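You operate a simulated robot arm through the tools that you are given. There is no shell and no other tool. Be economical: measure what you need, move in short steps, check, and stop when the job is done.

The job below is to be done with a simulated two-armed robot. You get a single attempt, and the scene is never put back.

TASK
Put the white cup in the inside of the tub. Put the white refill cup in the inside of the tub. Open the washer lid, put the yellow cloth in the inside of the drum and shut the lid again. Do these in any order. Set down upright: white refill cup.

It is judged by the outcome, as a careful person would: the job done as asked, and still so three seconds after it is handed in. It fails if anything else is knocked over, pushed out of place, dropped, spilled or broken. Lids that push on must go on centred and level and be pressed home; caps that screw on are set level and turned clockwise until they are tight. Flat cloth is picked up by pressing the open fingertips on it (5 to 10 N) and closing them slowly along it; thin cloth reads only 2 to 8 mm in the jaws.

THE ROBOT
Two 7-joint arms with fingered hands on one trunk, on a base that drives. Base frame: it is fixed to the floor where the robot stands at the start and does not move with it; the origin is under the middle of the robot, x ahead of it, y to its left, z up. Units: m, rad, N and s.
The left shoulder is at the start at [0.08, 0.198, 1.425], the right one opposite. With the tool pointing down near the work surface each hand reaches from about 0.1 to 0.6 m from the robot's upright axis, wherever it stands, measured 20 degrees to its own side. Places, roughly: inside of the drum [0.6, -1.5, 0.6]; inside of the tub [0.9, 0.5, 0.6]; washer lid [0.6, -1.5, 0.9]; yellow cloth [0.75, -2.25, 1]. Payload 4 kg a hand.
Tool frame (each hand has its own): the origin (TCP) lies between the finger pads and is the grasp point; the fingertips stand 0.026 m ahead of it; z points along the fingers, y is the line along which they close. Largest opening 0.132 m; the body of the gripper starts 0.073 m behind the TCP. The gripper is a hand of 4 fingers: y runs from the thumb to the fingers, the wrist lies at [0, 0, -0.239] in the tool frame.
Orientation is that of the tool frame in the base frame, as [roll, pitch, yaw] about the fixed x, y, z axes, in that order (R = Rz(yaw) Ry(pitch) Rx(roll)). With the fingers straight down and closing along the base's y, the tool's x points along the base's -x, its y along +y and its z along -z.

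THE INTERFACE
- The arms move only by the tool move_arm. It takes "left_steps", "right_steps" or both (then of equal length, played together; a hand with none holds still); each is text: rows parted by semicolons, each of 6 numbers parted by spaces: the shift along the tool's x, y, z in m, then the turn, a rotation vector about the tool's x, y, z in rad. In form: x y z ax ay az; .... A call has 1 to 20 rows; each row shifts and turns the commanded pose from where the row before left it, along the tool's axes as they then stand. Each row takes 0.2 s and may step no farther than 0.05 m and 0.15 rad from the row before; otherwise, the whole call is refused. A pose out of reach is approached as far as the arm can. The call stops where the force on the tool passes 40 N (or 10 N more than at its start, if that is more) or the arm is blocked; 0.2 s more then pass. In this call time passes only in rows, and 0.2 s behind the last. The reply holds the time, the measured pose of the TCP, the force on the tool along the base axes, the opening and the grip force, in the units named above and with some noise, with the torque about the TCP (base axes, N m) and any sound that the robot's microphone picked up.
- Cameras (640 x 400 px; columns grow to the right, rows downward): "scene" is now at [0.1044, 0.0054, 1.5785]; the picture's right is [0.06, -1.00, 0.00], its down [-0.79, -0.05, -0.61] and it looks along [0.61, 0.04, -0.80] (base axes); focal length 252 px, centre (320, 200). "left" rides on the left gripper at [-0.068, 0.002, -0.097] in its tool frame; the picture's right is [-0.03, -1.00, 0.00], its down [0.82, -0.02, -0.58] and it looks along [0.58, -0.01, 0.82] (tool axes); focal length 270 px, centre (320, 200). "right" rides on the right gripper at [0.068, 0.002, -0.097] in its tool frame; the picture's right is [-0.03, 1.00, 0.00], its down [-0.82, -0.02, -0.58] and it looks along [-0.58, -0.01, 0.82] (tool axes); focal length 270 px, centre (320, 200). There is no depth. A picture from a camera that has moved, and an enlarged one, comes with that camera's place and axes in the base frame and with its lens.
- snapshot(camera): a new picture of that camera. No time passes.
- move_column(by): slides the trunk up (or, below 0, down) by that many m; the arms and the scene camera ride with it, the base frame stays. It gives what a move gives, with no picture.
- drive_base(legs): drives the robot by 1 to 6 legs, each [ahead, left, turn to the left] in m, m and rad, along the robot's own axes; the way and the turn of a leg run together, so that a leg with both is an arc; at most 1.5 m and 3.142 rad a leg. The arms and the cameras ride along, it lands a little off, and it stops where it bumps. It gives what a move gives.
- curl_fingers(finger1, finger2, finger3, thumb_bend, hand): sets how far each is bent, from 0 (flat) to 1 (curled in); at 0.3 the hand is open as for a grip, at 0.7 the pads meet at the TCP. One left out holds its place. A second passes; each finger stops where it meets its share of the squeeze, and holds until it gets a number again. It is the only way to open and close the hand. It gives what a move gives, with no picture; readings hold the bend of each and the force on the fingers (four entries, about 0 where the hand has none), thumb and palm.
- turn_head(pan, tilt): turns the head with the scene camera to pan (to the left, within 1.501 rad either way) and tilt (down, from -0.506 to 1.204), counted from straight ahead of the robot. It gives what a move gives.
- close_up(camera, box): a new picture of the part [left, top, right, bottom] of that camera's present view, enlarged. No time passes.
- hand_in(): hands the job in; it is judged then, once.

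Work in short steps. Places have to be worked out from the pictures, the camera data and where the tool is seen: move nearer, look again, correct. Check each grasp and each placing, and mend what went wrong. You have 165 turns and 138 pictures in all, those below and enlarged ones among them. Open the grippers and draw the arms clear of the work before you hand the job in, unless the task says otherwise; then end with one line.

The tools are called after "Emit:" as name(argument=value, ...) on one line, values as JSON. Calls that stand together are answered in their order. move_arm: Moves the arms, as the interface text tells. Its arguments: {"type":"object","properties":{"left_steps":{"type":"string"},"right_steps":{"type":"string"}},"required":[]} The other tools are called the same way: move_column (by) slides the trunk up or down; curl_fingers (finger1, finger2, finger3, thumb_bend, hand) moves the fingers one by one; drive_base (legs) drives the base; turn_head (pan, tilt) turns the head that bears the scene camera; snapshot (camera) takes a picture; close_up (camera, box) takes an enlarged picture of a part of a camera's view; hand_in () hands the job in.

At the start:

```text
time_s: 0.0
left_position: [0.3704, 0.1141, 1.0011]
left_tool_rot: [-3.14, 0.003, 3.141]
left_force: [0.2, 0.2, 0.4]
left_ft_torque: [0.0, 0.01, -0.01]
left_finger_gap: 0.1322
left_finger_force: 0.1
left_shape: jaw
left_bend: [0.3, 0.3, 0.3, 0.3]
left_finger forces: [0.0, 0.0, 0.0, 0.0, 0.0, 0.1]
right_position: [0.344, -0.1761, 0.9984]
right_tool_rot: [3.141, 0.004, 3.14]
right_force: [0.1, -0.2, -0.9]
right_ft_torque: [-0.04, 0.02, 0.01]
right_finger_gap: 0.132
right_finger_force: 0.2
right_shape: jaw
right_bend: [0.3, 0.3, 0.3, 0.3]
right_finger forces: [0.0, 0.0, 0.1, 0.0, 0.0, 0.1]
trunk travel left (down, up): [-0.735, 0.105]
robot x, y, heading: [0.0003, 0.0014, -0.003]
head pan, tilt: [0.063, 0.92]
```

scene: 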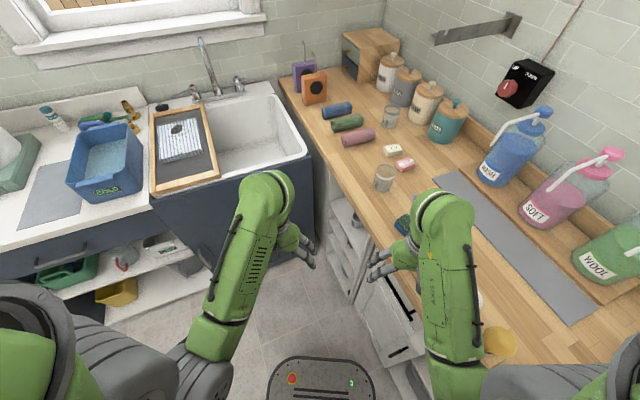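
right: 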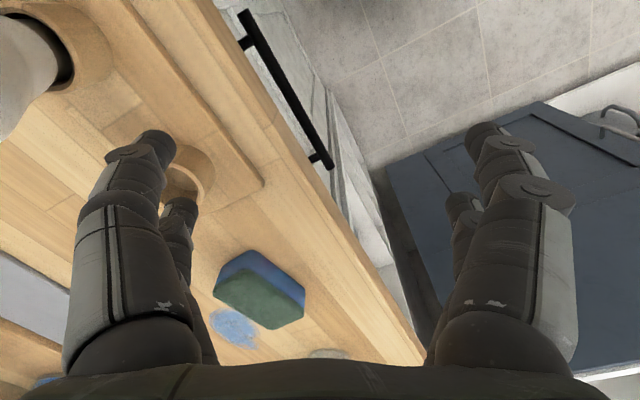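
left: 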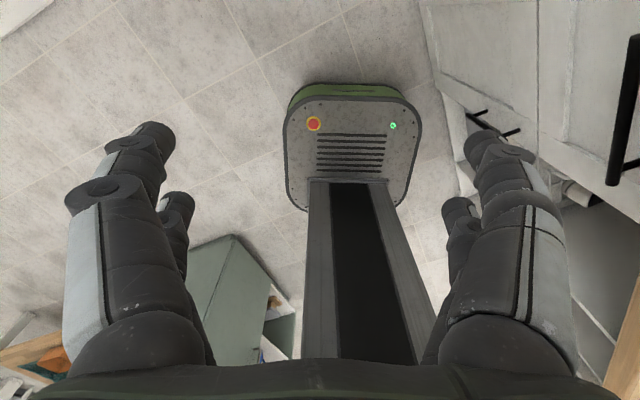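

I'll look around first: turn the head right toward the washer side, and enlarge the counter.

Emit:
close_up(camera="scene", box=[280, 40, 480, 220])

Emit:
close_up(camera="scene", box=[20, 40, 320, 220])

Emit:
turn_head(pan=-1.2, tilt=0.7)

Emit:
snapshot(camera="scene")

```text
2.22 times, centred on (380, 130) of scene
camera zoom: at [0.1044, 0.0054, 1.5785], right [0.06, -1.0, 0.0], down [-0.79, -0.05, -0.61], along [0.61, 0.04, -0.8], focal length 560 px, centre (187, 356)
```

zoom: 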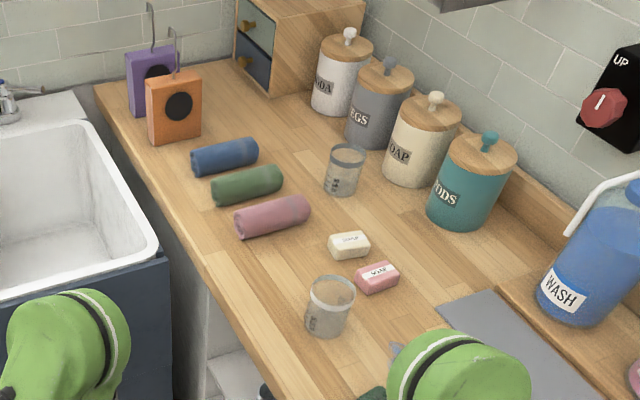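

```text
2.13 times, centred on (170, 130) of scene
camera zoom: at [0.1044, 0.0054, 1.5785], right [0.06, -1.0, 0.0], down [-0.79, -0.05, -0.61], along [0.61, 0.04, -0.8], focal length 537 px, centre (640, 349)
```

zoom: 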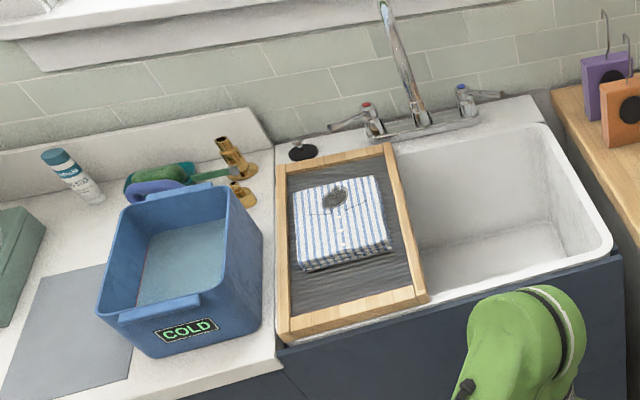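

```text
time_s: 1.4
left_position: [0.3703, 0.1136, 0.9982]
left_tool_rot: [-3.14, 0.004, 3.141]
left_force: [-0.7, 0.5, 1.3]
left_ft_torque: [-0.03, 0.02, 0.02]
left_finger_gap: 0.1318
left_finger_force: 0.0
left_shape: jaw
left_bend: [0.3, 0.3, 0.3, 0.3]
left_finger forces: [0.1, 0.0, 0.0, 0.0, 0.0, 0.1]
right_position: [0.345, -0.1766, 0.9997]
right_tool_rot: [-3.14, 0.003, 3.141]
right_force: [0.3, 0.1, 0.0]
right_ft_torque: [-0.01, -0.02, 0.0]
right_finger_gap: 0.1318
right_finger_force: 0.1
right_shape: jaw
right_bend: [0.3, 0.3, 0.3, 0.3]
right_finger forces: [0.0, 0.0, 0.0, 0.0, 0.1, 0.0]
trunk travel left (down, up): [-0.735, 0.105]
robot x, y, heading: [0.0002, 0.0001, 0.004]
head pan, tilt: [-1.201, 0.7]
```

```text
132 pictures are left
camera scene: at [0.0609, -0.0785, 1.596], right [-0.93, -0.36, 0.0], down [-0.23, 0.6, -0.76], along [0.28, -0.71, -0.64], focal length 252 px, centre (320, 200)
```

scene: 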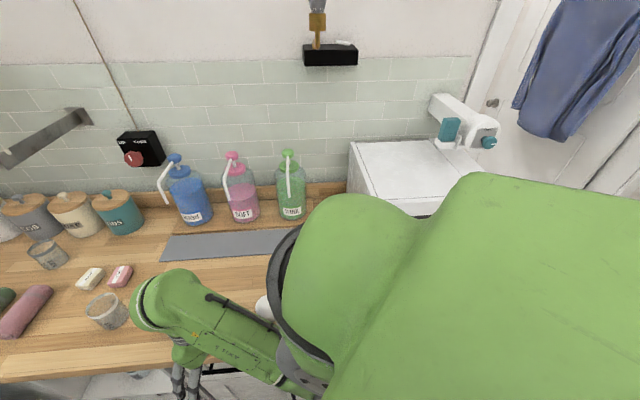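

The room is turned about 20° to my frame, and the right arm blocks part of the view. I'll look down at the counter by my right and also to the left.

Emit:
turn_head(pan=-0.7, tilt=1.0)

Emit:
snapshot(camera="scene")

Emit:
turn_head(pan=-1.5, tilt=0.1)

Emit:
snapshot(camera="scene")

Emit:
turn_head(pan=1.4, tilt=0.5)

Emit:
snapshot(camera="scene")

```text
time_s: 2.4
left_position: [0.3704, 0.1129, 0.9983]
left_tool_rot: [-3.14, 0.003, -3.141]
left_force: [0.6, -0.9, 0.1]
left_ft_torque: [0.02, 0.01, 0.0]
left_finger_gap: 0.1317
left_finger_force: 0.1
left_shape: jaw
left_bend: [0.3, 0.3, 0.3, 0.3]
left_finger forces: [0.1, 0.1, 0.0, 0.0, 0.1, 0.0]
right_position: [0.3452, -0.177, 0.9989]
right_tool_rot: [-3.141, 0.004, 3.141]
right_force: [1.0, 0.5, 0.1]
right_ft_torque: [0.05, 0.01, -0.01]
right_finger_gap: 0.132
right_finger_force: 0.0
right_shape: jaw
right_bend: [0.3, 0.3, 0.3, 0.3]
right_finger forces: [0.1, 0.1, 0.0, 0.0, 0.0, 0.0]
trunk travel left (down, up): [-0.735, 0.105]
robot x, y, heading: [0.0001, -0.0009, -0.004]
head pan, tilt: [-0.7, 1.0]
```

```text
131 pictures are left
camera scene: at [0.0833, -0.0443, 1.5727], right [-0.64, -0.76, 0.0], down [-0.64, 0.54, -0.54], along [0.41, -0.35, -0.84], focal length 252 px, centre (320, 200)
```

scene: 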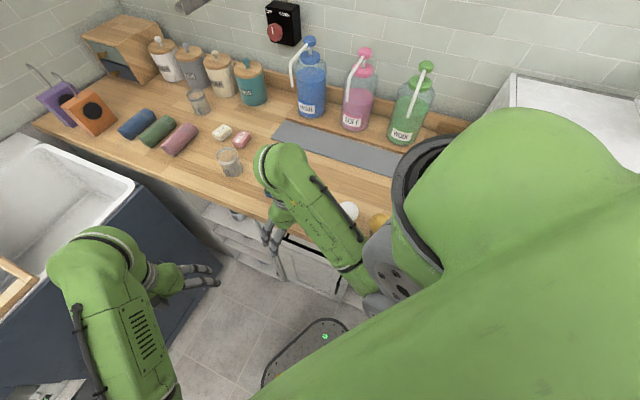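

```text
time_s: 3.6
left_position: [0.3723, 0.1123, 0.9988]
left_tool_rot: [-3.141, 0.002, -3.141]
left_force: [0.3, 1.4, -0.2]
left_ft_torque: [0.02, -0.05, -0.01]
left_finger_gap: 0.1316
left_finger_force: 0.1
left_shape: jaw
left_bend: [0.3, 0.3, 0.3, 0.3]
left_finger forces: [0.0, 0.1, 0.0, 0.0, 0.0, 0.1]
right_position: [0.3436, -0.1775, 0.9982]
right_tool_rot: [3.14, 0.004, -3.141]
right_force: [-0.1, -0.1, -0.1]
right_ft_torque: [0.02, -0.01, 0.03]
right_finger_gap: 0.132
right_finger_force: 0.1
right_shape: jaw
right_bend: [0.3, 0.3, 0.3, 0.3]
right_finger forces: [0.1, 0.0, 0.0, 0.1, 0.1, 0.0]
trunk travel left (down, up): [-0.735, 0.105]
robot x, y, heading: [-0.0023, 0.0006, -0.002]
head pan, tilt: [-1.499, 0.099]
```

```text
130 pictures are left
camera scene: at [0.0368, -0.0911, 1.6507], right [-1.0, -0.07, 0.0], down [-0.01, 0.1, -0.99], along [0.07, -0.99, -0.1], focal length 252 px, centre (320, 200)
```

scene: 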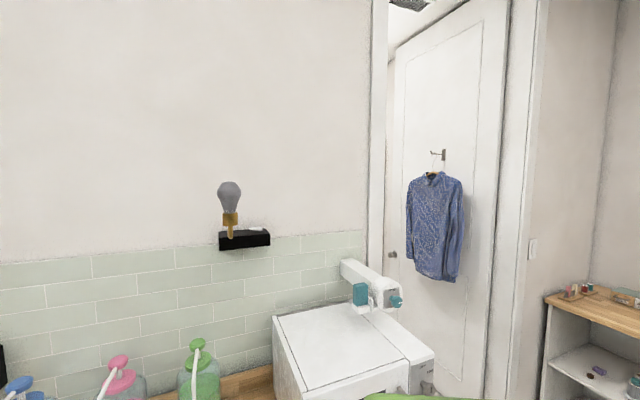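

```text
time_s: 6.1
left_position: [0.3703, 0.1141, 0.9996]
left_tool_rot: [-3.139, 0.004, 3.141]
left_force: [0.0, -0.1, 0.6]
left_ft_torque: [-0.02, 0.01, 0.0]
left_finger_gap: 0.1315
left_finger_force: 0.1
left_shape: jaw
left_bend: [0.3, 0.3, 0.3, 0.3]
left_finger forces: [0.1, 0.0, 0.0, 0.0, 0.0, 0.0]
right_position: [0.3452, -0.1764, 0.9987]
right_tool_rot: [-3.14, 0.004, 3.141]
right_force: [-0.5, -1.0, -0.6]
right_ft_torque: [-0.02, -0.01, -0.01]
right_finger_gap: 0.1319
right_finger_force: 0.1
right_shape: jaw
right_bend: [0.3, 0.3, 0.3, 0.3]
right_finger forces: [0.1, 0.0, 0.1, 0.1, 0.1, 0.0]
trunk travel left (down, up): [-0.735, 0.105]
robot x, y, heading: [0.0034, -0.0007, -0.003]
head pan, tilt: [1.4, 0.499]
```

```text
129 pictures are left
camera scene: at [0.0456, 0.0903, 1.6137], right [0.99, -0.17, 0.0], down [-0.08, -0.47, -0.88], along [0.15, 0.87, -0.48], focal length 252 px, centre (320, 200)
```

scene: 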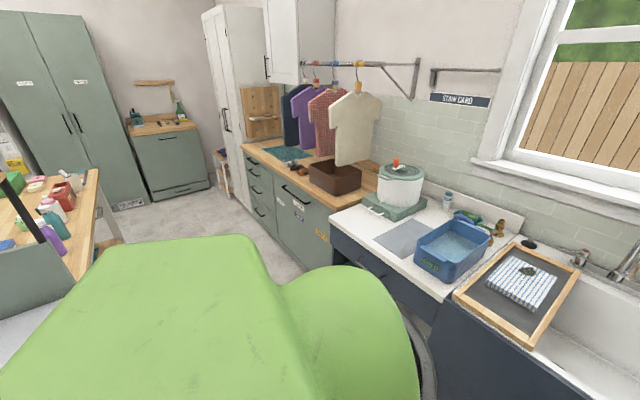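

The white top-loading machine is to the right at the end of the counter. I'll back off from the counter and turn right to see it and find the yellow cloth.

Emit:
drive_base(legs=[[-0.3, 0.33, 0], [0, 0, -1.2]])

Emit:
turn_head(pan=0, tilt=0.6)

Emit:
snapshot(camera="scene")

Emit:
turn_head(pan=-1.0, tilt=0.4)

Emit:
snapshot(camera="scene")

```text
time_s: 11.8
left_position: [-0.0612, 0.024, 0.9987]
left_tool_rot: [-3.14, 0.003, 1.938]
left_force: [-0.4, 0.7, 0.4]
left_ft_torque: [0.02, 0.03, 0.04]
left_finger_gap: 0.1317
left_finger_force: 0.0
left_shape: jaw
left_bend: [0.3, 0.3, 0.3, 0.3]
left_finger forces: [0.0, 0.1, 0.1, 0.0, 0.0, 0.1]
right_position: [-0.3405, -0.0555, 0.998]
right_tool_rot: [-3.141, 0.004, 1.938]
right_force: [-0.2, -0.3, 0.1]
right_ft_torque: [0.02, 0.0, 0.0]
right_finger_gap: 0.1318
right_finger_force: 0.0
right_shape: jaw
right_bend: [0.3, 0.3, 0.3, 0.3]
right_finger forces: [0.0, 0.0, 0.0, 0.0, 0.0, 0.0]
trunk travel left (down, up): [-0.735, 0.105]
robot x, y, heading: [-0.3003, 0.3278, -1.208]
head pan, tilt: [1.4, 0.499]
```

```text
time_s: 13.3
left_position: [-0.06, 0.0247, 0.9976]
left_tool_rot: [-3.14, 0.003, 1.941]
left_force: [-0.2, 1.1, -0.4]
left_ft_torque: [0.02, 0.04, 0.0]
left_finger_gap: 0.1315
left_finger_force: 0.1
left_shape: jaw
left_bend: [0.3, 0.3, 0.3, 0.3]
left_finger forces: [0.0, 0.0, 0.0, 0.0, 0.1, 0.0]
right_position: [-0.3404, -0.0556, 0.999]
right_tool_rot: [3.141, 0.004, 1.938]
right_force: [-1.2, -0.6, -0.2]
right_ft_torque: [0.01, 0.0, 0.0]
right_finger_gap: 0.1318
right_finger_force: 0.2
right_shape: jaw
right_bend: [0.3, 0.3, 0.3, 0.3]
right_finger forces: [0.0, 0.0, 0.0, 0.0, 0.0, 0.0]
trunk travel left (down, up): [-0.735, 0.105]
robot x, y, heading: [-0.2977, 0.3308, -1.201]
head pan, tilt: [0.0, 0.6]
```

```text
128 pictures are left
camera scene: at [-0.2571, 0.2196, 1.6046], right [-0.93, -0.36, 0.0], down [-0.2, 0.53, -0.83], along [0.3, -0.77, -0.56], focal length 252 px, centre (320, 200)
```

scene: 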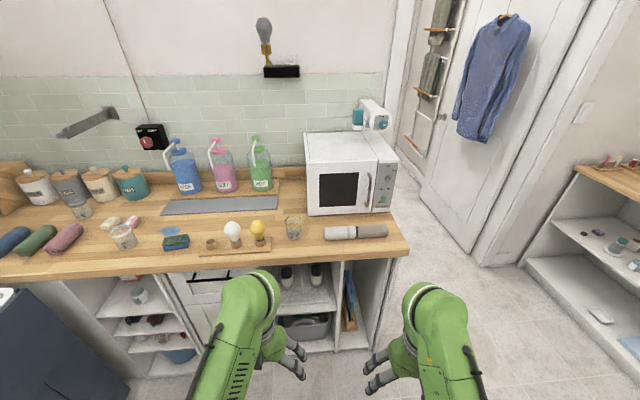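

```text
time_s: 14.6
left_position: [-0.0598, 0.0237, 0.9987]
left_tool_rot: [-3.138, 0.003, 1.94]
left_force: [-0.1, -0.3, 0.1]
left_ft_torque: [-0.03, 0.04, -0.02]
left_finger_gap: 0.1318
left_finger_force: 0.1
left_shape: jaw
left_bend: [0.3, 0.3, 0.3, 0.3]
left_finger forces: [0.1, 0.0, 0.0, 0.0, 0.0, 0.0]
right_position: [-0.3406, -0.0558, 0.9984]
right_tool_rot: [-3.141, 0.004, 1.939]
right_force: [-0.1, -0.4, 0.0]
right_ft_torque: [-0.03, 0.04, 0.02]
right_finger_gap: 0.1317
right_finger_force: 0.1
right_shape: jaw
right_bend: [0.3, 0.3, 0.3, 0.3]
right_finger forces: [0.0, 0.0, 0.0, 0.0, 0.0, 0.0]
trunk travel left (down, up): [-0.735, 0.105]
robot x, y, heading: [-0.3019, 0.3309, -1.197]
head pan, tilt: [-1.0, 0.4]
```

```text
127 pictures are left
camera scene: at [-0.3436, 0.2272, 1.6228], right [-0.81, 0.59, 0.0], down [0.23, 0.31, -0.92], along [-0.54, -0.74, -0.39], focal length 252 px, centre (320, 200)
```

scene: 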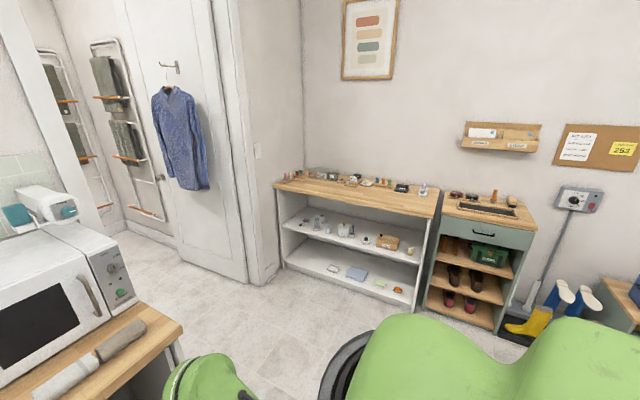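

The white box is a microwave; there's a doorway right of it leading to another space where the washer must be. I'll enlarge for cups and the doorway.

Emit:
turn_head(pan=0.3, tilt=0.7)

Emit:
close_up(camera="scene", box=[60, 130, 380, 330])

Emit:
turn_head(pan=0.3, tilt=1.0)

Emit:
snapshot(camera="scene")

Emit:
turn_head(pan=-0.5, tilt=0.4)

Emit:
snapshot(camera="scene")

```text
time_s: 16.1
left_position: [-0.0608, 0.0242, 0.9986]
left_tool_rot: [-3.14, 0.003, 1.939]
left_force: [-0.1, 0.0, 0.3]
left_ft_torque: [-0.02, 0.04, 0.0]
left_finger_gap: 0.1318
left_finger_force: 0.0
left_shape: jaw
left_bend: [0.3, 0.3, 0.3, 0.3]
left_finger forces: [0.0, 0.0, 0.1, 0.1, 0.0, 0.1]
right_position: [-0.3399, -0.0572, 0.9987]
right_tool_rot: [3.141, 0.003, 1.937]
right_force: [0.0, -0.9, 0.7]
right_ft_torque: [0.02, 0.0, 0.02]
right_finger_gap: 0.1322
right_finger_force: 0.1
right_shape: jaw
right_bend: [0.3, 0.3, 0.3, 0.3]
right_finger forces: [0.1, 0.0, 0.0, 0.0, 0.0, 0.1]
trunk travel left (down, up): [-0.735, 0.105]
robot x, y, heading: [-0.2988, 0.3265, -1.205]
head pan, tilt: [0.3, 0.7]
```

```text
2.00 times, centred on (220, 230) of scene
camera zoom: at [-0.2364, 0.2353, 1.596], right [-0.79, -0.62, 0.0], down [-0.4, 0.51, -0.77], along [0.47, -0.6, -0.64], focal length 504 px, centre (520, 140)
```

zoom: 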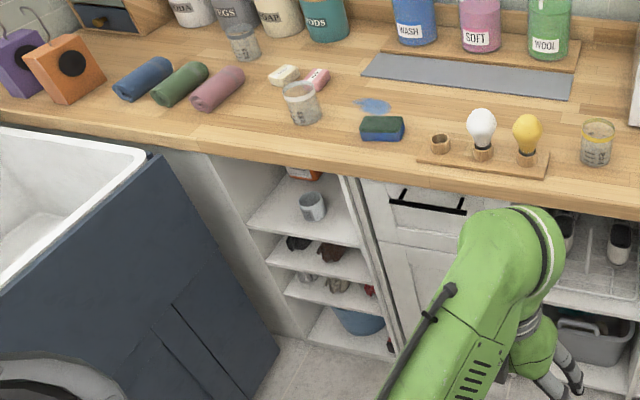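

```text
time_s: 16.9
left_position: [-0.0608, 0.0237, 0.9971]
left_tool_rot: [-3.14, 0.003, 1.938]
left_force: [-0.2, -0.5, -0.4]
left_ft_torque: [-0.02, 0.04, -0.03]
left_finger_gap: 0.1319
left_finger_force: 0.0
left_shape: jaw
left_bend: [0.3, 0.3, 0.3, 0.3]
left_finger forces: [0.0, 0.1, 0.1, 0.0, 0.0, 0.1]
right_position: [-0.3405, -0.0553, 0.9991]
right_tool_rot: [-3.141, 0.004, 1.938]
right_force: [-0.9, 0.4, 0.5]
right_ft_torque: [0.0, -0.02, -0.01]
right_finger_gap: 0.132
right_finger_force: 0.1
right_shape: jaw
right_bend: [0.3, 0.3, 0.3, 0.3]
right_finger forces: [0.0, 0.0, 0.1, 0.0, 0.1, 0.0]
trunk travel left (down, up): [-0.735, 0.105]
robot x, y, heading: [-0.3025, 0.3308, -1.199]
head pan, tilt: [0.3, 1.0]
```

```text
125 pictures are left
camera scene: at [-0.2458, 0.2473, 1.5727], right [-0.78, -0.62, 0.0], down [-0.52, 0.66, -0.54], along [0.34, -0.42, -0.84], focal length 252 px, centre (320, 200)
```

scene: 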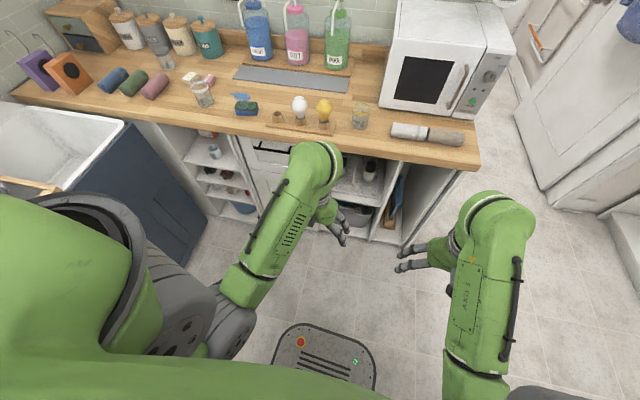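

```text
time_s: 18.0
left_position: [-0.0608, 0.0238, 0.9983]
left_tool_rot: [-3.138, 0.004, 1.939]
left_force: [0.0, 0.2, -0.3]
left_ft_torque: [0.0, 0.01, 0.0]
left_finger_gap: 0.1318
left_finger_force: 0.0
left_shape: jaw
left_bend: [0.3, 0.3, 0.3, 0.3]
left_finger forces: [0.0, 0.1, 0.1, 0.0, 0.0, 0.0]
right_position: [-0.3407, -0.056, 0.999]
right_tool_rot: [3.141, 0.004, 1.939]
right_force: [0.0, 0.4, -0.9]
right_ft_torque: [-0.01, 0.02, 0.01]
right_finger_gap: 0.1319
right_finger_force: 0.1
right_shape: jaw
right_bend: [0.3, 0.3, 0.3, 0.3]
right_finger forces: [0.0, 0.0, 0.0, 0.0, 0.0, 0.0]
trunk travel left (down, up): [-0.735, 0.105]
robot x, y, heading: [-0.2989, 0.3316, -1.207]
head pan, tilt: [-0.499, 0.4]
```

```text
124 pictures are left
camera scene: at [-0.301, 0.2102, 1.6228], right [-0.99, 0.13, 0.0], down [0.05, 0.39, -0.92], along [-0.12, -0.91, -0.39], focal length 252 px, centre (320, 200)
```

scene: 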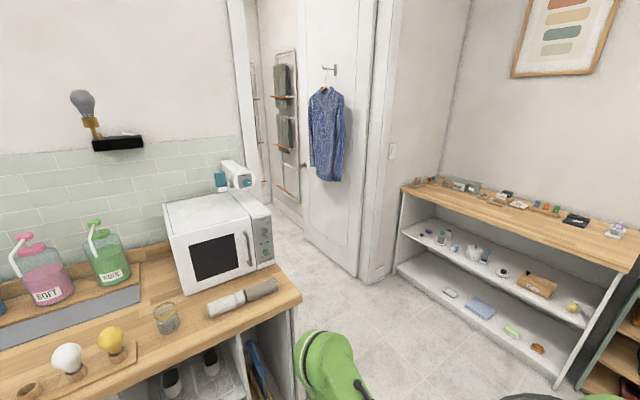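

Let me enlarge the three measuring cups and the shelf cup.

Emit:
turn_head(pan=0.3, tilt=0.8)

Emit:
close_up(camera="scene", box=[140, 110, 220, 160])

Emit:
close_up(camera="scene", box=[160, 180, 320, 280])

Emit:
close_up(camera="scene", box=[260, 130, 400, 220])

```text
time_s: 19.1
left_position: [-0.0605, 0.0244, 0.9988]
left_tool_rot: [-3.139, 0.003, 1.938]
left_force: [-0.8, -1.1, 0.4]
left_ft_torque: [-0.02, 0.0, -0.03]
left_finger_gap: 0.1319
left_finger_force: 0.0
left_shape: jaw
left_bend: [0.3, 0.3, 0.3, 0.3]
left_finger forces: [0.1, 0.0, 0.1, 0.0, 0.1, 0.0]
right_position: [-0.3403, -0.0566, 0.9989]
right_tool_rot: [-3.142, 0.004, 1.94]
right_force: [-1.1, -0.5, -0.4]
right_ft_torque: [0.0, 0.02, -0.01]
right_finger_gap: 0.132
right_finger_force: 0.1
right_shape: jaw
right_bend: [0.3, 0.3, 0.3, 0.3]
right_finger forces: [0.0, 0.0, 0.0, 0.0, 0.1, 0.0]
trunk travel left (down, up): [-0.735, 0.105]
robot x, y, heading: [-0.3032, 0.3303, -1.204]
head pan, tilt: [0.3, 0.799]
```

```text
8.00 times, centred on (180, 135) of scene
camera zoom: at [-0.2391, 0.2387, 1.5878], right [-0.79, -0.62, 0.0], down [-0.44, 0.56, -0.7], along [0.43, -0.55, -0.72], focal length 2014 px, centre (1440, 720)
```

zoom: 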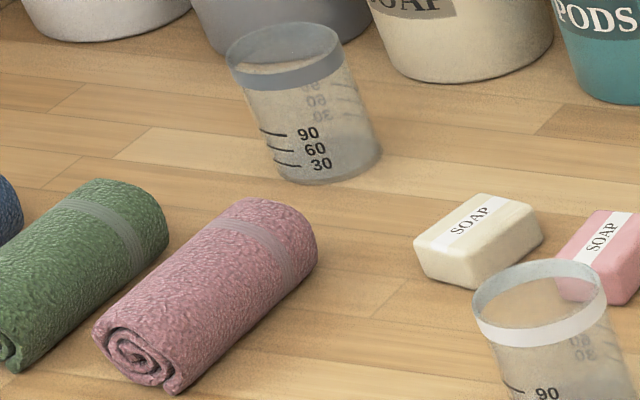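

```text
4.00 times, centred on (240, 230) of scene
camera zoom: at [-0.2391, 0.2387, 1.5878], right [-0.79, -0.62, 0.0], down [-0.44, 0.56, -0.7], along [0.43, -0.55, -0.72], focal length 1007 px, centre (640, 80)
```

zoom: 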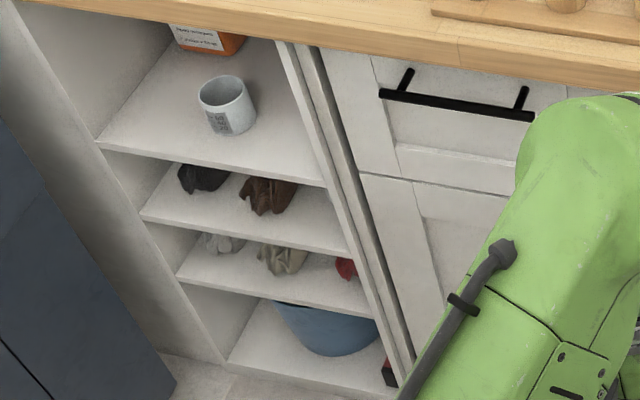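

```text
4.44 times, centred on (330, 175) of scene
camera zoom: at [-0.2391, 0.2387, 1.5878], right [-0.79, -0.62, 0.0], down [-0.44, 0.56, -0.7], along [0.43, -0.55, -0.72], focal length 1119 px, centre (276, 311)
```

zoom: 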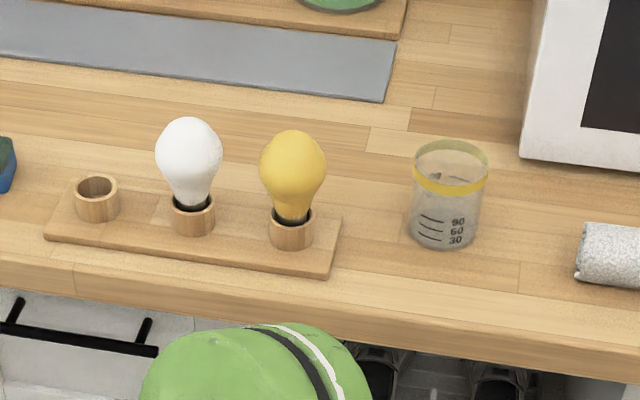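

White-rimmed measuring cup on the counter (~[0.69,-0.165]) and the white printed refill cup on the shelf right below it are my cups. I raise the trunk and hands, then drive to face the counter there.

Emit:
move_column(by=0.1)

Emit:
move_arm(left_steps="0 0 -0.04 0 0 0; 0 0 -0.04 0 0 0; 0 0 -0.04 0 0 0", right_steps="0 0 -0.04 0 0 0; 0 0 -0.04 0 0 0; 0 0 -0.04 0 0 0")

Emit:
drive_base(legs=[[0, 0.5, 0.05], [0.25, 0, 0]])

Emit:
turn_head(pan=0.2, tilt=1.0)

Emit:
snapshot(camera="scene")

Emit:
snapshot(camera="left")

```text
time_s: 20.4
left_position: [-0.062, 0.024, 1.0986]
left_tool_rot: [-3.14, 0.004, 1.939]
left_force: [-0.1, -1.2, -0.1]
left_ft_torque: [0.02, -0.04, -0.02]
left_finger_gap: 0.132
left_finger_force: 0.1
left_shape: jaw
left_bend: [0.3, 0.3, 0.3, 0.3]
left_finger forces: [0.0, 0.1, 0.1, 0.1, 0.0, 0.0]
right_position: [-0.3411, -0.0547, 1.0985]
right_tool_rot: [3.14, 0.004, 1.94]
right_force: [0.4, 0.0, -0.2]
right_ft_torque: [0.0, -0.01, 0.02]
right_finger_gap: 0.1318
right_finger_force: 0.0
right_shape: jaw
right_bend: [0.3, 0.3, 0.3, 0.3]
right_finger forces: [0.0, 0.1, 0.0, 0.0, 0.0, 0.1]
trunk travel left (down, up): [-0.835, 0.005]
robot x, y, heading: [-0.3002, 0.334, -1.202]
head pan, tilt: [0.3, 0.799]
```

```text
time_s: 21.2
left_position: [-0.0598, 0.0242, 1.0975]
left_tool_rot: [-3.14, 0.003, 1.939]
left_force: [0.2, 0.6, -0.3]
left_ft_torque: [0.01, 0.03, 0.01]
left_finger_gap: 0.1317
left_finger_force: 0.1
left_shape: jaw
left_bend: [0.3, 0.3, 0.3, 0.3]
left_finger forces: [0.1, 0.0, 0.0, 0.1, 0.1, 0.1]
left hand out of reach, approached as far as the arm can: row 1, 2, 3
right_position: [-0.3412, -0.0561, 1.0989]
right_tool_rot: [-3.14, 0.001, 1.939]
right_force: [0.4, 1.1, -0.4]
right_ft_torque: [-0.02, 0.01, -0.01]
right_finger_gap: 0.1319
right_finger_force: 0.0
right_shape: jaw
right_bend: [0.3, 0.3, 0.3, 0.3]
right_finger forces: [0.1, 0.0, 0.0, 0.0, 0.1, 0.0]
right hand out of reach, approached as far as the arm can: row 1, 2, 3
trunk travel left (down, up): [-0.835, 0.005]
robot x, y, heading: [-0.3, 0.3325, -1.202]
head pan, tilt: [0.3, 0.799]
```

```text
time_s: 25.6
left_position: [0.5104, 0.0003, 1.1005]
left_tool_rot: [-3.141, 0.006, 1.985]
left_force: [0.3, 0.5, 1.1]
left_ft_torque: [-0.04, 0.0, -0.01]
left_finger_gap: 0.1317
left_finger_force: 0.1
left_shape: jaw
left_bend: [0.3, 0.3, 0.3, 0.3]
left_finger forces: [0.1, 0.1, 0.0, 0.0, 0.0, 0.0]
right_position: [0.2362, -0.092, 1.1001]
right_tool_rot: [3.139, 0.007, 1.984]
right_force: [0.1, -0.7, 0.1]
right_ft_torque: [-0.03, -0.02, 0.03]
right_finger_gap: 0.1318
right_finger_force: 0.0
right_shape: jaw
right_bend: [0.3, 0.3, 0.3, 0.3]
right_finger forces: [0.0, 0.1, 0.0, 0.1, 0.1, 0.1]
trunk travel left (down, up): [-0.835, 0.005]
robot x, y, heading: [0.2581, 0.2924, -1.158]
head pan, tilt: [0.3, 0.799]
```

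```text
time_s: 26.3
left_position: [0.5124, -0.0028, 1.099]
left_tool_rot: [-3.141, 0.006, 1.984]
left_force: [0.4, -0.4, -0.3]
left_ft_torque: [0.03, -0.03, -0.04]
left_finger_gap: 0.1319
left_finger_force: 0.0
left_shape: jaw
left_bend: [0.3, 0.3, 0.3, 0.3]
left_finger forces: [0.1, 0.0, 0.1, 0.0, 0.0, 0.0]
right_position: [0.2361, -0.095, 1.0996]
right_tool_rot: [3.141, 0.004, 1.984]
right_force: [0.0, 0.8, -1.0]
right_ft_torque: [-0.04, 0.01, -0.01]
right_finger_gap: 0.1316
right_finger_force: 0.0
right_shape: jaw
right_bend: [0.3, 0.3, 0.3, 0.3]
right_finger forces: [0.0, 0.0, 0.0, 0.1, 0.1, 0.0]
trunk travel left (down, up): [-0.835, 0.005]
robot x, y, heading: [0.2606, 0.2904, -1.155]
head pan, tilt: [0.201, 1.0]
```

```text
120 pictures are left
camera scene: at [0.3113, 0.2084, 1.6728], right [-0.82, -0.58, 0.0], down [-0.49, 0.69, -0.54], along [0.31, -0.44, -0.84], focal length 252 px, centre (320, 200)
```

scene: 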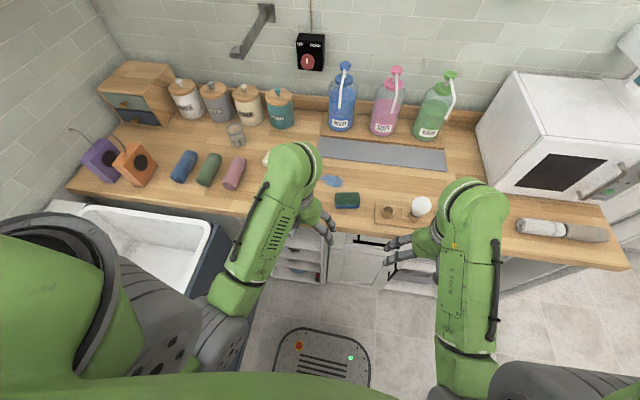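

```text
119 pictures are left
camera left: at [0.5398, -0.0639, 1.1946], right [-0.9, -0.43, 0.0], down [-0.35, 0.74, 0.57], along [-0.24, 0.52, -0.82], focal length 270 px, centre (320, 200)
```

left: 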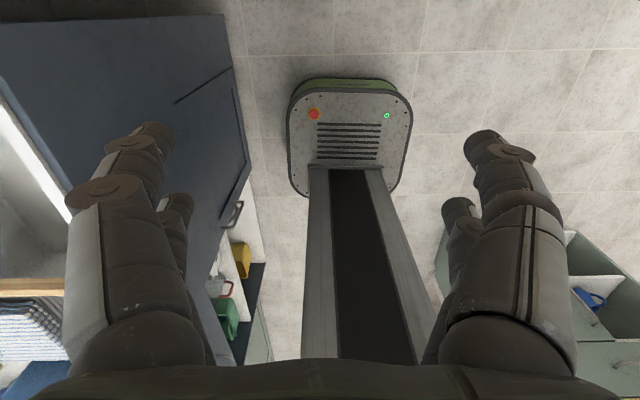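

The left wrist camera looks back at me, so I'll use the right hand, whose camera faces forward. I turn to the starting heading and move to have the cup ahead-right.

Emit:
drive_base(legs=[[0, 0, 1.155], [-0.04, -0.2, 0]])

Emit:
turn_head(pan=-0.3, tilt=0.95)

Emit:
snapshot(camera="scene")

Emit:
snapshot(camera="right")

```text
time_s: 30.9
left_position: [0.5929, 0.2105, 1.0964]
left_tool_rot: [-3.136, 0.004, -3.137]
left_force: [0.1, 0.5, 0.7]
left_ft_torque: [-0.02, 0.03, -0.03]
left_finger_gap: 0.1318
left_finger_force: 0.1
left_shape: jaw
left_bend: [0.3, 0.3, 0.3, 0.3]
left_finger forces: [0.1, 0.1, 0.0, 0.0, 0.0, 0.0]
right_position: [0.5682, -0.0804, 1.0995]
right_tool_rot: [-3.137, 0.001, -3.135]
right_force: [0.9, 0.0, 1.1]
right_ft_torque: [-0.03, -0.03, 0.0]
right_finger_gap: 0.1317
right_finger_force: 0.0
right_shape: jaw
right_bend: [0.3, 0.3, 0.3, 0.3]
right_finger forces: [0.0, 0.1, 0.0, 0.0, 0.0, 0.0]
trunk travel left (down, up): [-0.835, 0.005]
robot x, y, heading: [0.2217, 0.0887, 0.004]
head pan, tilt: [0.201, 1.0]
```

```text
time_s: 31.8
left_position: [0.5916, 0.2052, 1.0993]
left_tool_rot: [3.14, 0.004, -3.135]
left_force: [-0.5, 0.4, -0.3]
left_ft_torque: [0.02, 0.02, -0.06]
left_finger_gap: 0.1318
left_finger_force: 0.0
left_shape: jaw
left_bend: [0.3, 0.3, 0.3, 0.3]
left_finger forces: [0.1, 0.0, 0.0, 0.0, 0.1, 0.0]
right_position: [0.5653, -0.0862, 1.0994]
right_tool_rot: [3.14, 0.004, -3.136]
right_force: [-0.1, 0.6, 0.2]
right_ft_torque: [0.04, 0.01, 0.03]
right_finger_gap: 0.1318
right_finger_force: 0.0
right_shape: jaw
right_bend: [0.3, 0.3, 0.3, 0.3]
right_finger forces: [0.0, 0.0, 0.1, 0.0, 0.0, 0.0]
trunk travel left (down, up): [-0.835, 0.005]
robot x, y, heading: [0.2195, 0.0902, 0.001]
head pan, tilt: [-0.3, 0.949]
```

```text
118 pictures are left
camera scene: at [0.3203, 0.0687, 1.6762], right [-0.29, -0.96, 0.0], down [-0.78, 0.24, -0.58], along [0.56, -0.17, -0.81], focal length 252 px, centre (320, 200)
```

scene: 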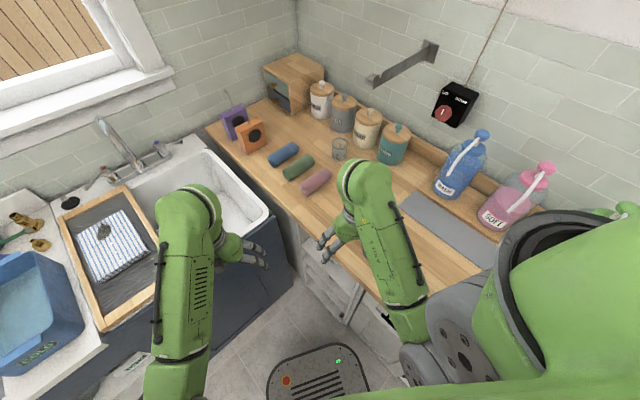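

```text
117 pictures are left
camera right: at [0.4972, -0.0843, 1.1954], right [0.02, 1.0, 0.0], down [0.81, -0.02, 0.58], along [0.58, -0.01, -0.81], focal length 270 px, centre (320, 200)
```

right: 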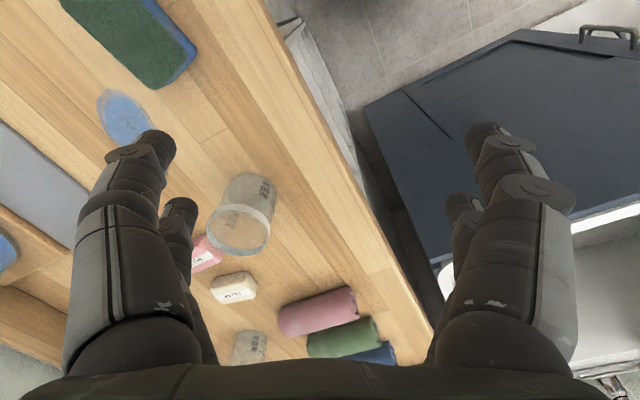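

The right view puts the cup's base around (0.677,-0.169), counter z≈0.918, rim z≈0.99. I move the right hand above it.

Emit:
move_arm(right_steps="-0.037 -0.0275 0 0 0 0; -0.037 -0.0275 0 0 0 0; -0.037 -0.0275 0 0 0 0")

Emit:
snapshot(camera="right")

```text
time_s: 32.6
left_position: [0.5934, 0.2047, 1.0985]
left_tool_rot: [-3.141, 0.002, -3.137]
left_force: [0.1, -0.1, -0.2]
left_ft_torque: [0.0, 0.02, 0.02]
left_finger_gap: 0.1321
left_finger_force: 0.1
left_shape: jaw
left_bend: [0.3, 0.3, 0.3, 0.3]
left_finger forces: [0.1, 0.0, 0.1, 0.0, 0.1, 0.0]
right_position: [0.6787, -0.1693, 1.0973]
right_tool_rot: [3.141, 0.0, -3.137]
right_force: [0.2, 0.0, -0.4]
right_ft_torque: [0.0, 0.06, 0.02]
right_finger_gap: 0.1319
right_finger_force: 0.0
right_shape: jaw
right_bend: [0.3, 0.3, 0.3, 0.3]
right_finger forces: [0.1, 0.0, 0.0, 0.0, 0.1, 0.0]
trunk travel left (down, up): [-0.835, 0.005]
robot x, y, heading: [0.2227, 0.0872, 0.008]
head pan, tilt: [-0.3, 0.949]
```

```text
116 pictures are left
camera right: at [0.6102, -0.167, 1.1946], right [0.02, 1.0, 0.0], down [0.82, -0.02, 0.58], along [0.58, -0.01, -0.82], focal length 270 px, centre (320, 200)
```

right: 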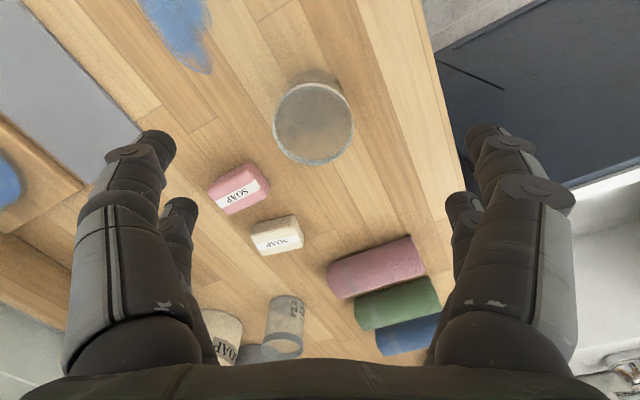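

Cup rim centre is at about (0.682,-0.172), almost exactly under the TCP. Descend around it.

Emit:
move_arm(right_steps="-0.002 -0.002 0.04 0 0 0; 0 0 0.04 0 0 0; 0 0 0.03 0 0 0; 0 0 0.03 0 0 0")

Emit:
snapshot(camera="right")

```text
time_s: 33.6
left_position: [0.5914, 0.2063, 1.0983]
left_tool_rot: [-3.14, 0.004, -3.138]
left_force: [0.5, 0.5, 0.5]
left_ft_torque: [-0.03, -0.05, -0.03]
left_finger_gap: 0.132
left_finger_force: 0.1
left_shape: jaw
left_bend: [0.3, 0.3, 0.3, 0.3]
left_finger forces: [0.0, 0.0, 0.0, 0.1, 0.0, 0.0]
right_position: [0.6821, -0.1685, 0.9591]
right_tool_rot: [3.141, 0.005, -3.134]
right_force: [-0.2, 0.8, 0.6]
right_ft_torque: [0.01, 0.04, 0.0]
right_finger_gap: 0.1317
right_finger_force: 0.0
right_shape: jaw
right_bend: [0.3, 0.3, 0.3, 0.3]
right_finger forces: [0.0, 0.1, 0.0, 0.0, 0.0, 0.1]
trunk travel left (down, up): [-0.835, 0.005]
robot x, y, heading: [0.2246, 0.0919, 0.011]
head pan, tilt: [-0.3, 0.949]
```

```text
115 pictures are left
camera right: at [0.6121, -0.1672, 1.0562], right [0.02, 1.0, 0.0], down [0.81, -0.02, 0.58], along [0.58, -0.01, -0.81], focal length 270 px, centre (320, 200)
```

right: 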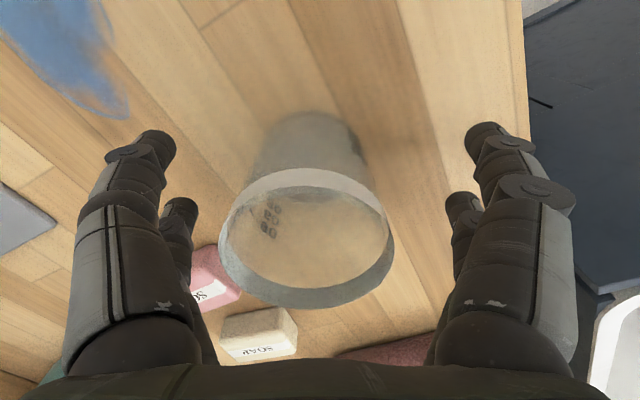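

Cup sits between the fingers, slightly left of centre. I close gently.

Emit:
curl_fingers(hand="right", finger1=0.5, finger2=0.5, finger3=0.5, thumb_bend=0.5)

Emit:
snapshot(camera="right")

```text
time_s: 34.6
left_position: [0.5923, 0.2062, 1.0993]
left_tool_rot: [-3.14, 0.004, -3.137]
left_force: [0.6, -0.5, 0.2]
left_ft_torque: [0.02, -0.02, -0.01]
left_finger_gap: 0.1317
left_finger_force: 0.0
left_shape: jaw
left_bend: [0.3, 0.3, 0.3, 0.3]
left_finger forces: [0.1, 0.0, 0.0, 0.0, 0.1, 0.1]
right_position: [0.6808, -0.1688, 0.9592]
right_tool_rot: [3.139, 0.003, -3.136]
right_force: [-1.3, 0.2, -0.4]
right_ft_torque: [-0.01, 0.0, 0.0]
right_finger_gap: 0.0663
right_finger_force: 0.1
right_shape: fingers
right_bend: [0.5, 0.5, 0.5, 0.5]
right_finger forces: [0.0, 0.0, 0.0, 0.0, 0.1, 0.0]
trunk travel left (down, up): [-0.835, 0.005]
robot x, y, heading: [0.2193, 0.0936, 0.004]
head pan, tilt: [-0.3, 0.949]
```

```text
114 pictures are left
camera right: at [0.6121, -0.1676, 1.0559], right [0.02, 1.0, 0.0], down [0.81, -0.02, 0.58], along [0.58, -0.01, -0.81], focal length 270 px, centre (320, 200)
```

right: 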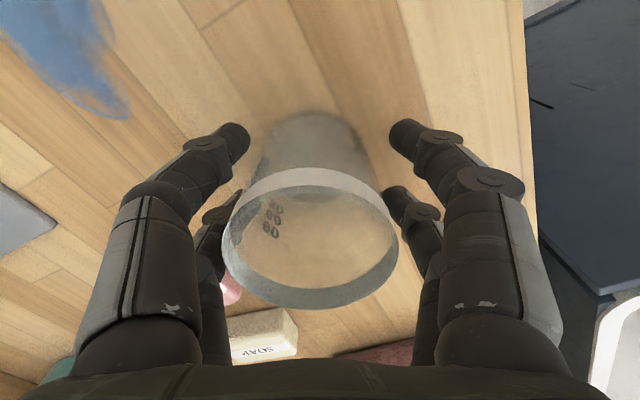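

Contact is about to occur; close further in small amounts.

Emit:
curl_fingers(hand="right", finger1=0.6, finger2=0.6, finger3=0.6, thumb_bend=0.6)

Emit:
snapshot(camera="right")

```text
time_s: 35.6
left_position: [0.591, 0.206, 1.0988]
left_tool_rot: [-3.14, 0.004, -3.137]
left_force: [0.1, -0.1, -1.1]
left_ft_torque: [0.02, 0.04, -0.01]
left_finger_gap: 0.1317
left_finger_force: 0.0
left_shape: jaw
left_bend: [0.3, 0.3, 0.3, 0.3]
left_finger forces: [0.0, 0.0, 0.0, 0.0, 0.0, 0.0]
right_position: [0.6811, -0.1695, 0.9604]
right_tool_rot: [-3.14, 0.003, -3.137]
right_force: [-0.3, -0.4, 0.4]
right_ft_torque: [-0.01, -0.01, -0.01]
right_finger_gap: 0.0442
right_finger_force: 6.9
right_shape: fingers
right_bend: [0.56, 0.54, 0.55, 0.58]
right_finger forces: [2.5, 4.2, 3.6, 0.1, 3.0, 0.0]
trunk travel left (down, up): [-0.835, 0.005]
robot x, y, heading: [0.2179, 0.0914, 0.002]
head pan, tilt: [-0.3, 0.949]
```

```text
113 pictures are left
camera right: at [0.6121, -0.1675, 1.056], right [0.02, 1.0, 0.0], down [0.81, -0.02, 0.58], along [0.58, -0.01, -0.81], focal length 270 px, centre (320, 200)
```

right: 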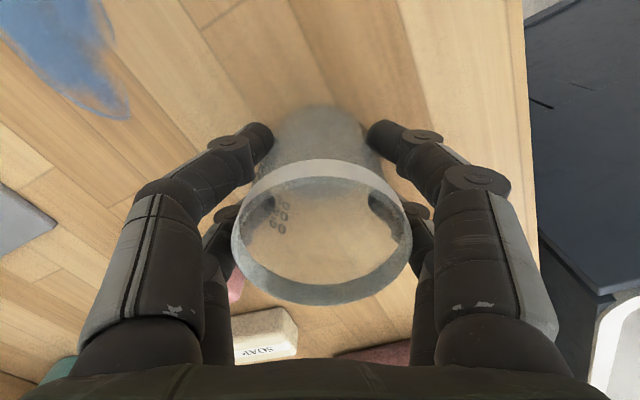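

Cup is gripped (7 N). Lift in place by 0.12 m and check.

Emit:
move_arm(right_steps="0 0 -0.02 0 0 0; 0 0 -0.03 0 0 0; 0 0 -0.04 0 0 0; 0 0 -0.04 0 0 0")

Emit:
snapshot(camera="right")

Emit:
turn_head(pan=0.4, tilt=0.9)

Emit:
snapshot(camera="scene")

```text
time_s: 36.6
left_position: [0.5912, 0.206, 1.0996]
left_tool_rot: [-3.141, 0.003, -3.137]
left_force: [-0.2, 0.1, 0.2]
left_ft_torque: [0.01, 0.01, 0.0]
left_finger_gap: 0.1317
left_finger_force: 0.1
left_shape: jaw
left_bend: [0.3, 0.3, 0.3, 0.3]
left_finger forces: [0.1, 0.0, 0.0, 0.1, 0.0, 0.0]
right_position: [0.6777, -0.1687, 1.0888]
right_tool_rot: [-3.141, 0.002, -3.136]
right_force: [-0.3, -0.3, -0.7]
right_ft_torque: [0.0, 0.04, 0.02]
right_finger_gap: 0.0439
right_finger_force: 7.0
right_shape: fingers
right_bend: [0.56, 0.54, 0.55, 0.58]
right_finger forces: [2.6, 4.4, 3.8, 0.0, 3.2, 0.0]
trunk travel left (down, up): [-0.835, 0.005]
robot x, y, heading: [0.222, 0.0909, 0.008]
head pan, tilt: [-0.3, 0.949]
```

```text
112 pictures are left
camera right: at [0.6092, -0.1672, 1.1862], right [0.02, 1.0, 0.0], down [0.81, -0.02, 0.58], along [0.58, -0.01, -0.81], focal length 270 px, centre (320, 200)
```

right: 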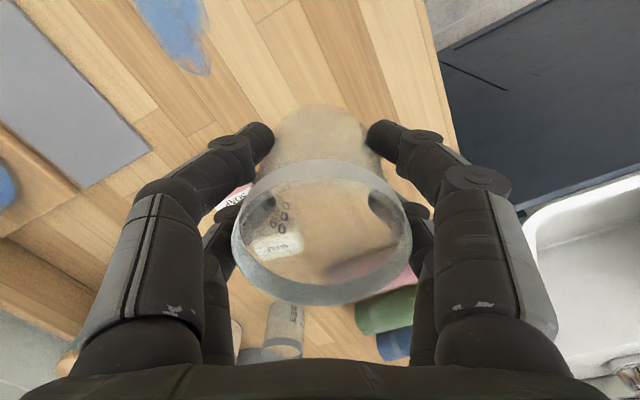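

```text
time_s: 37.7
left_position: [0.5918, 0.2065, 1.097]
left_tool_rot: [-3.14, 0.003, -3.136]
left_force: [0.2, -0.3, 0.2]
left_ft_torque: [-0.03, -0.02, -0.01]
left_finger_gap: 0.1317
left_finger_force: 0.1
left_shape: jaw
left_bend: [0.3, 0.3, 0.3, 0.3]
left_finger forces: [0.0, 0.0, 0.1, 0.0, 0.1, 0.0]
right_position: [0.6802, -0.1696, 1.0889]
right_tool_rot: [3.141, 0.004, -3.135]
right_force: [-1.0, 0.1, 0.1]
right_ft_torque: [-0.01, 0.0, -0.01]
right_finger_gap: 0.0438
right_finger_force: 7.5
right_shape: fingers
right_bend: [0.56, 0.54, 0.55, 0.58]
right_finger forces: [2.7, 4.4, 3.8, 0.0, 3.2, 0.1]
trunk travel left (down, up): [-0.835, 0.005]
robot x, y, heading: [0.2184, 0.0894, 0.008]
head pan, tilt: [0.4, 0.901]
```

```text
111 pictures are left
camera scene: at [0.3209, 0.1208, 1.6798], right [0.39, -0.92, 0.0], down [-0.72, -0.31, -0.62], along [0.57, 0.24, -0.78], focal length 252 px, centre (320, 200)
```

scene: 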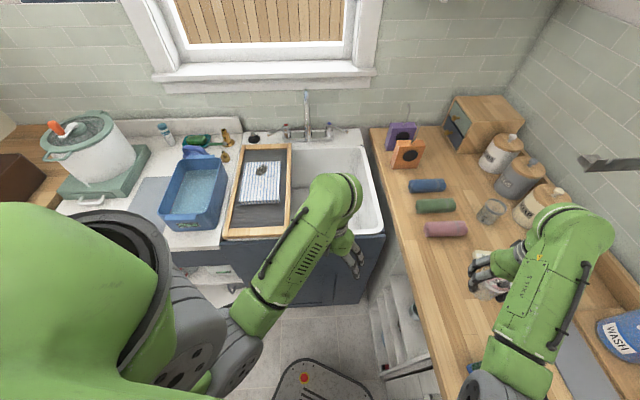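

Cup held and lifted. The room is turned ≈0.40 rad; the open part of the sink spans room-n −0.2…0.09, u 0.85…1.24. I drive to face the sink.

Emit:
drive_base(legs=[[0, 0.1, 0], [0, 0, 0.392], [0.22, 0.03, 0]])

Emit:
turn_head(pan=0, tilt=1.0)

Emit:
snapshot(camera="scene")

Emit:
snapshot(camera="right")

```text
time_s: 41.3
left_position: [0.7072, 0.5483, 1.0999]
left_tool_rot: [3.142, 0.008, -2.744]
left_force: [0.2, 0.6, -0.5]
left_ft_torque: [0.0, -0.04, 0.0]
left_finger_gap: 0.132
left_finger_force: 0.1
left_shape: jaw
left_bend: [0.3, 0.3, 0.3, 0.3]
left_finger forces: [0.0, 0.1, 0.0, 0.0, 0.0, 0.0]
right_position: [0.9315, 0.2347, 1.091]
right_tool_rot: [3.14, 0.005, -2.745]
right_force: [-0.4, 0.1, 0.7]
right_ft_torque: [-0.02, -0.02, 0.0]
right_finger_gap: 0.0435
right_finger_force: 7.0
right_shape: fingers
right_bend: [0.56, 0.54, 0.55, 0.58]
right_finger forces: [2.6, 4.4, 3.8, 0.0, 3.2, 0.0]
trunk travel left (down, up): [-0.835, 0.005]
robot x, y, heading: [0.4095, 0.302, 0.396]
head pan, tilt: [0.4, 0.901]
```

```text
time_s: 42.2
left_position: [0.7106, 0.5498, 1.099]
left_tool_rot: [-3.139, 0.002, -2.745]
left_force: [0.5, -1.1, -0.4]
left_ft_torque: [0.03, 0.03, 0.02]
left_finger_gap: 0.132
left_finger_force: 0.1
left_shape: jaw
left_bend: [0.3, 0.3, 0.3, 0.3]
left_finger forces: [0.1, 0.0, 0.0, 0.0, 0.0, 0.1]
right_position: [0.9351, 0.2366, 1.0891]
right_tool_rot: [-3.141, 0.002, -2.745]
right_force: [0.7, -0.8, -0.4]
right_ft_torque: [0.02, -0.02, -0.01]
right_finger_gap: 0.0437
right_finger_force: 6.7
right_shape: fingers
right_bend: [0.56, 0.54, 0.55, 0.58]
right_finger forces: [2.6, 4.4, 3.7, 0.1, 3.2, 0.1]
trunk travel left (down, up): [-0.835, 0.005]
robot x, y, heading: [0.4125, 0.3012, 0.399]
head pan, tilt: [0.0, 1.0]
```

```text
110 pictures are left
camera scene: at [0.5047, 0.3418, 1.6726], right [0.39, -0.92, 0.0], down [-0.78, -0.33, -0.54], along [0.5, 0.21, -0.84], focal length 252 px, centre (320, 200)
```

scene: 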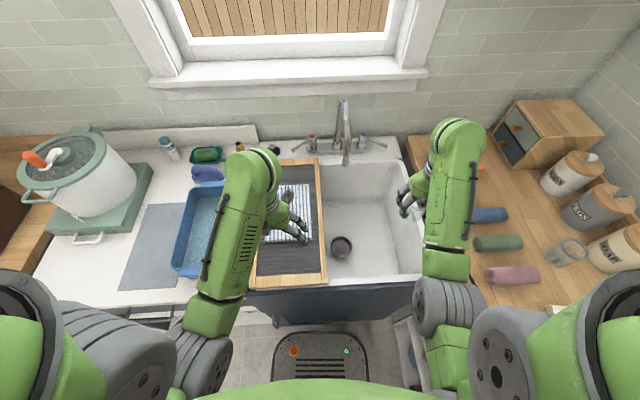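

```text
109 pictures are left
camera right: at [0.8704, 0.212, 1.1856], right [-0.36, 0.93, 0.0], down [0.76, 0.29, 0.58], along [0.54, 0.21, -0.81], focal length 270 px, centre (320, 200)
```

right: 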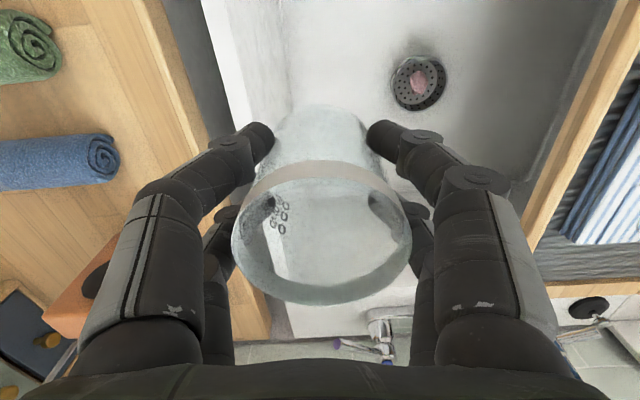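

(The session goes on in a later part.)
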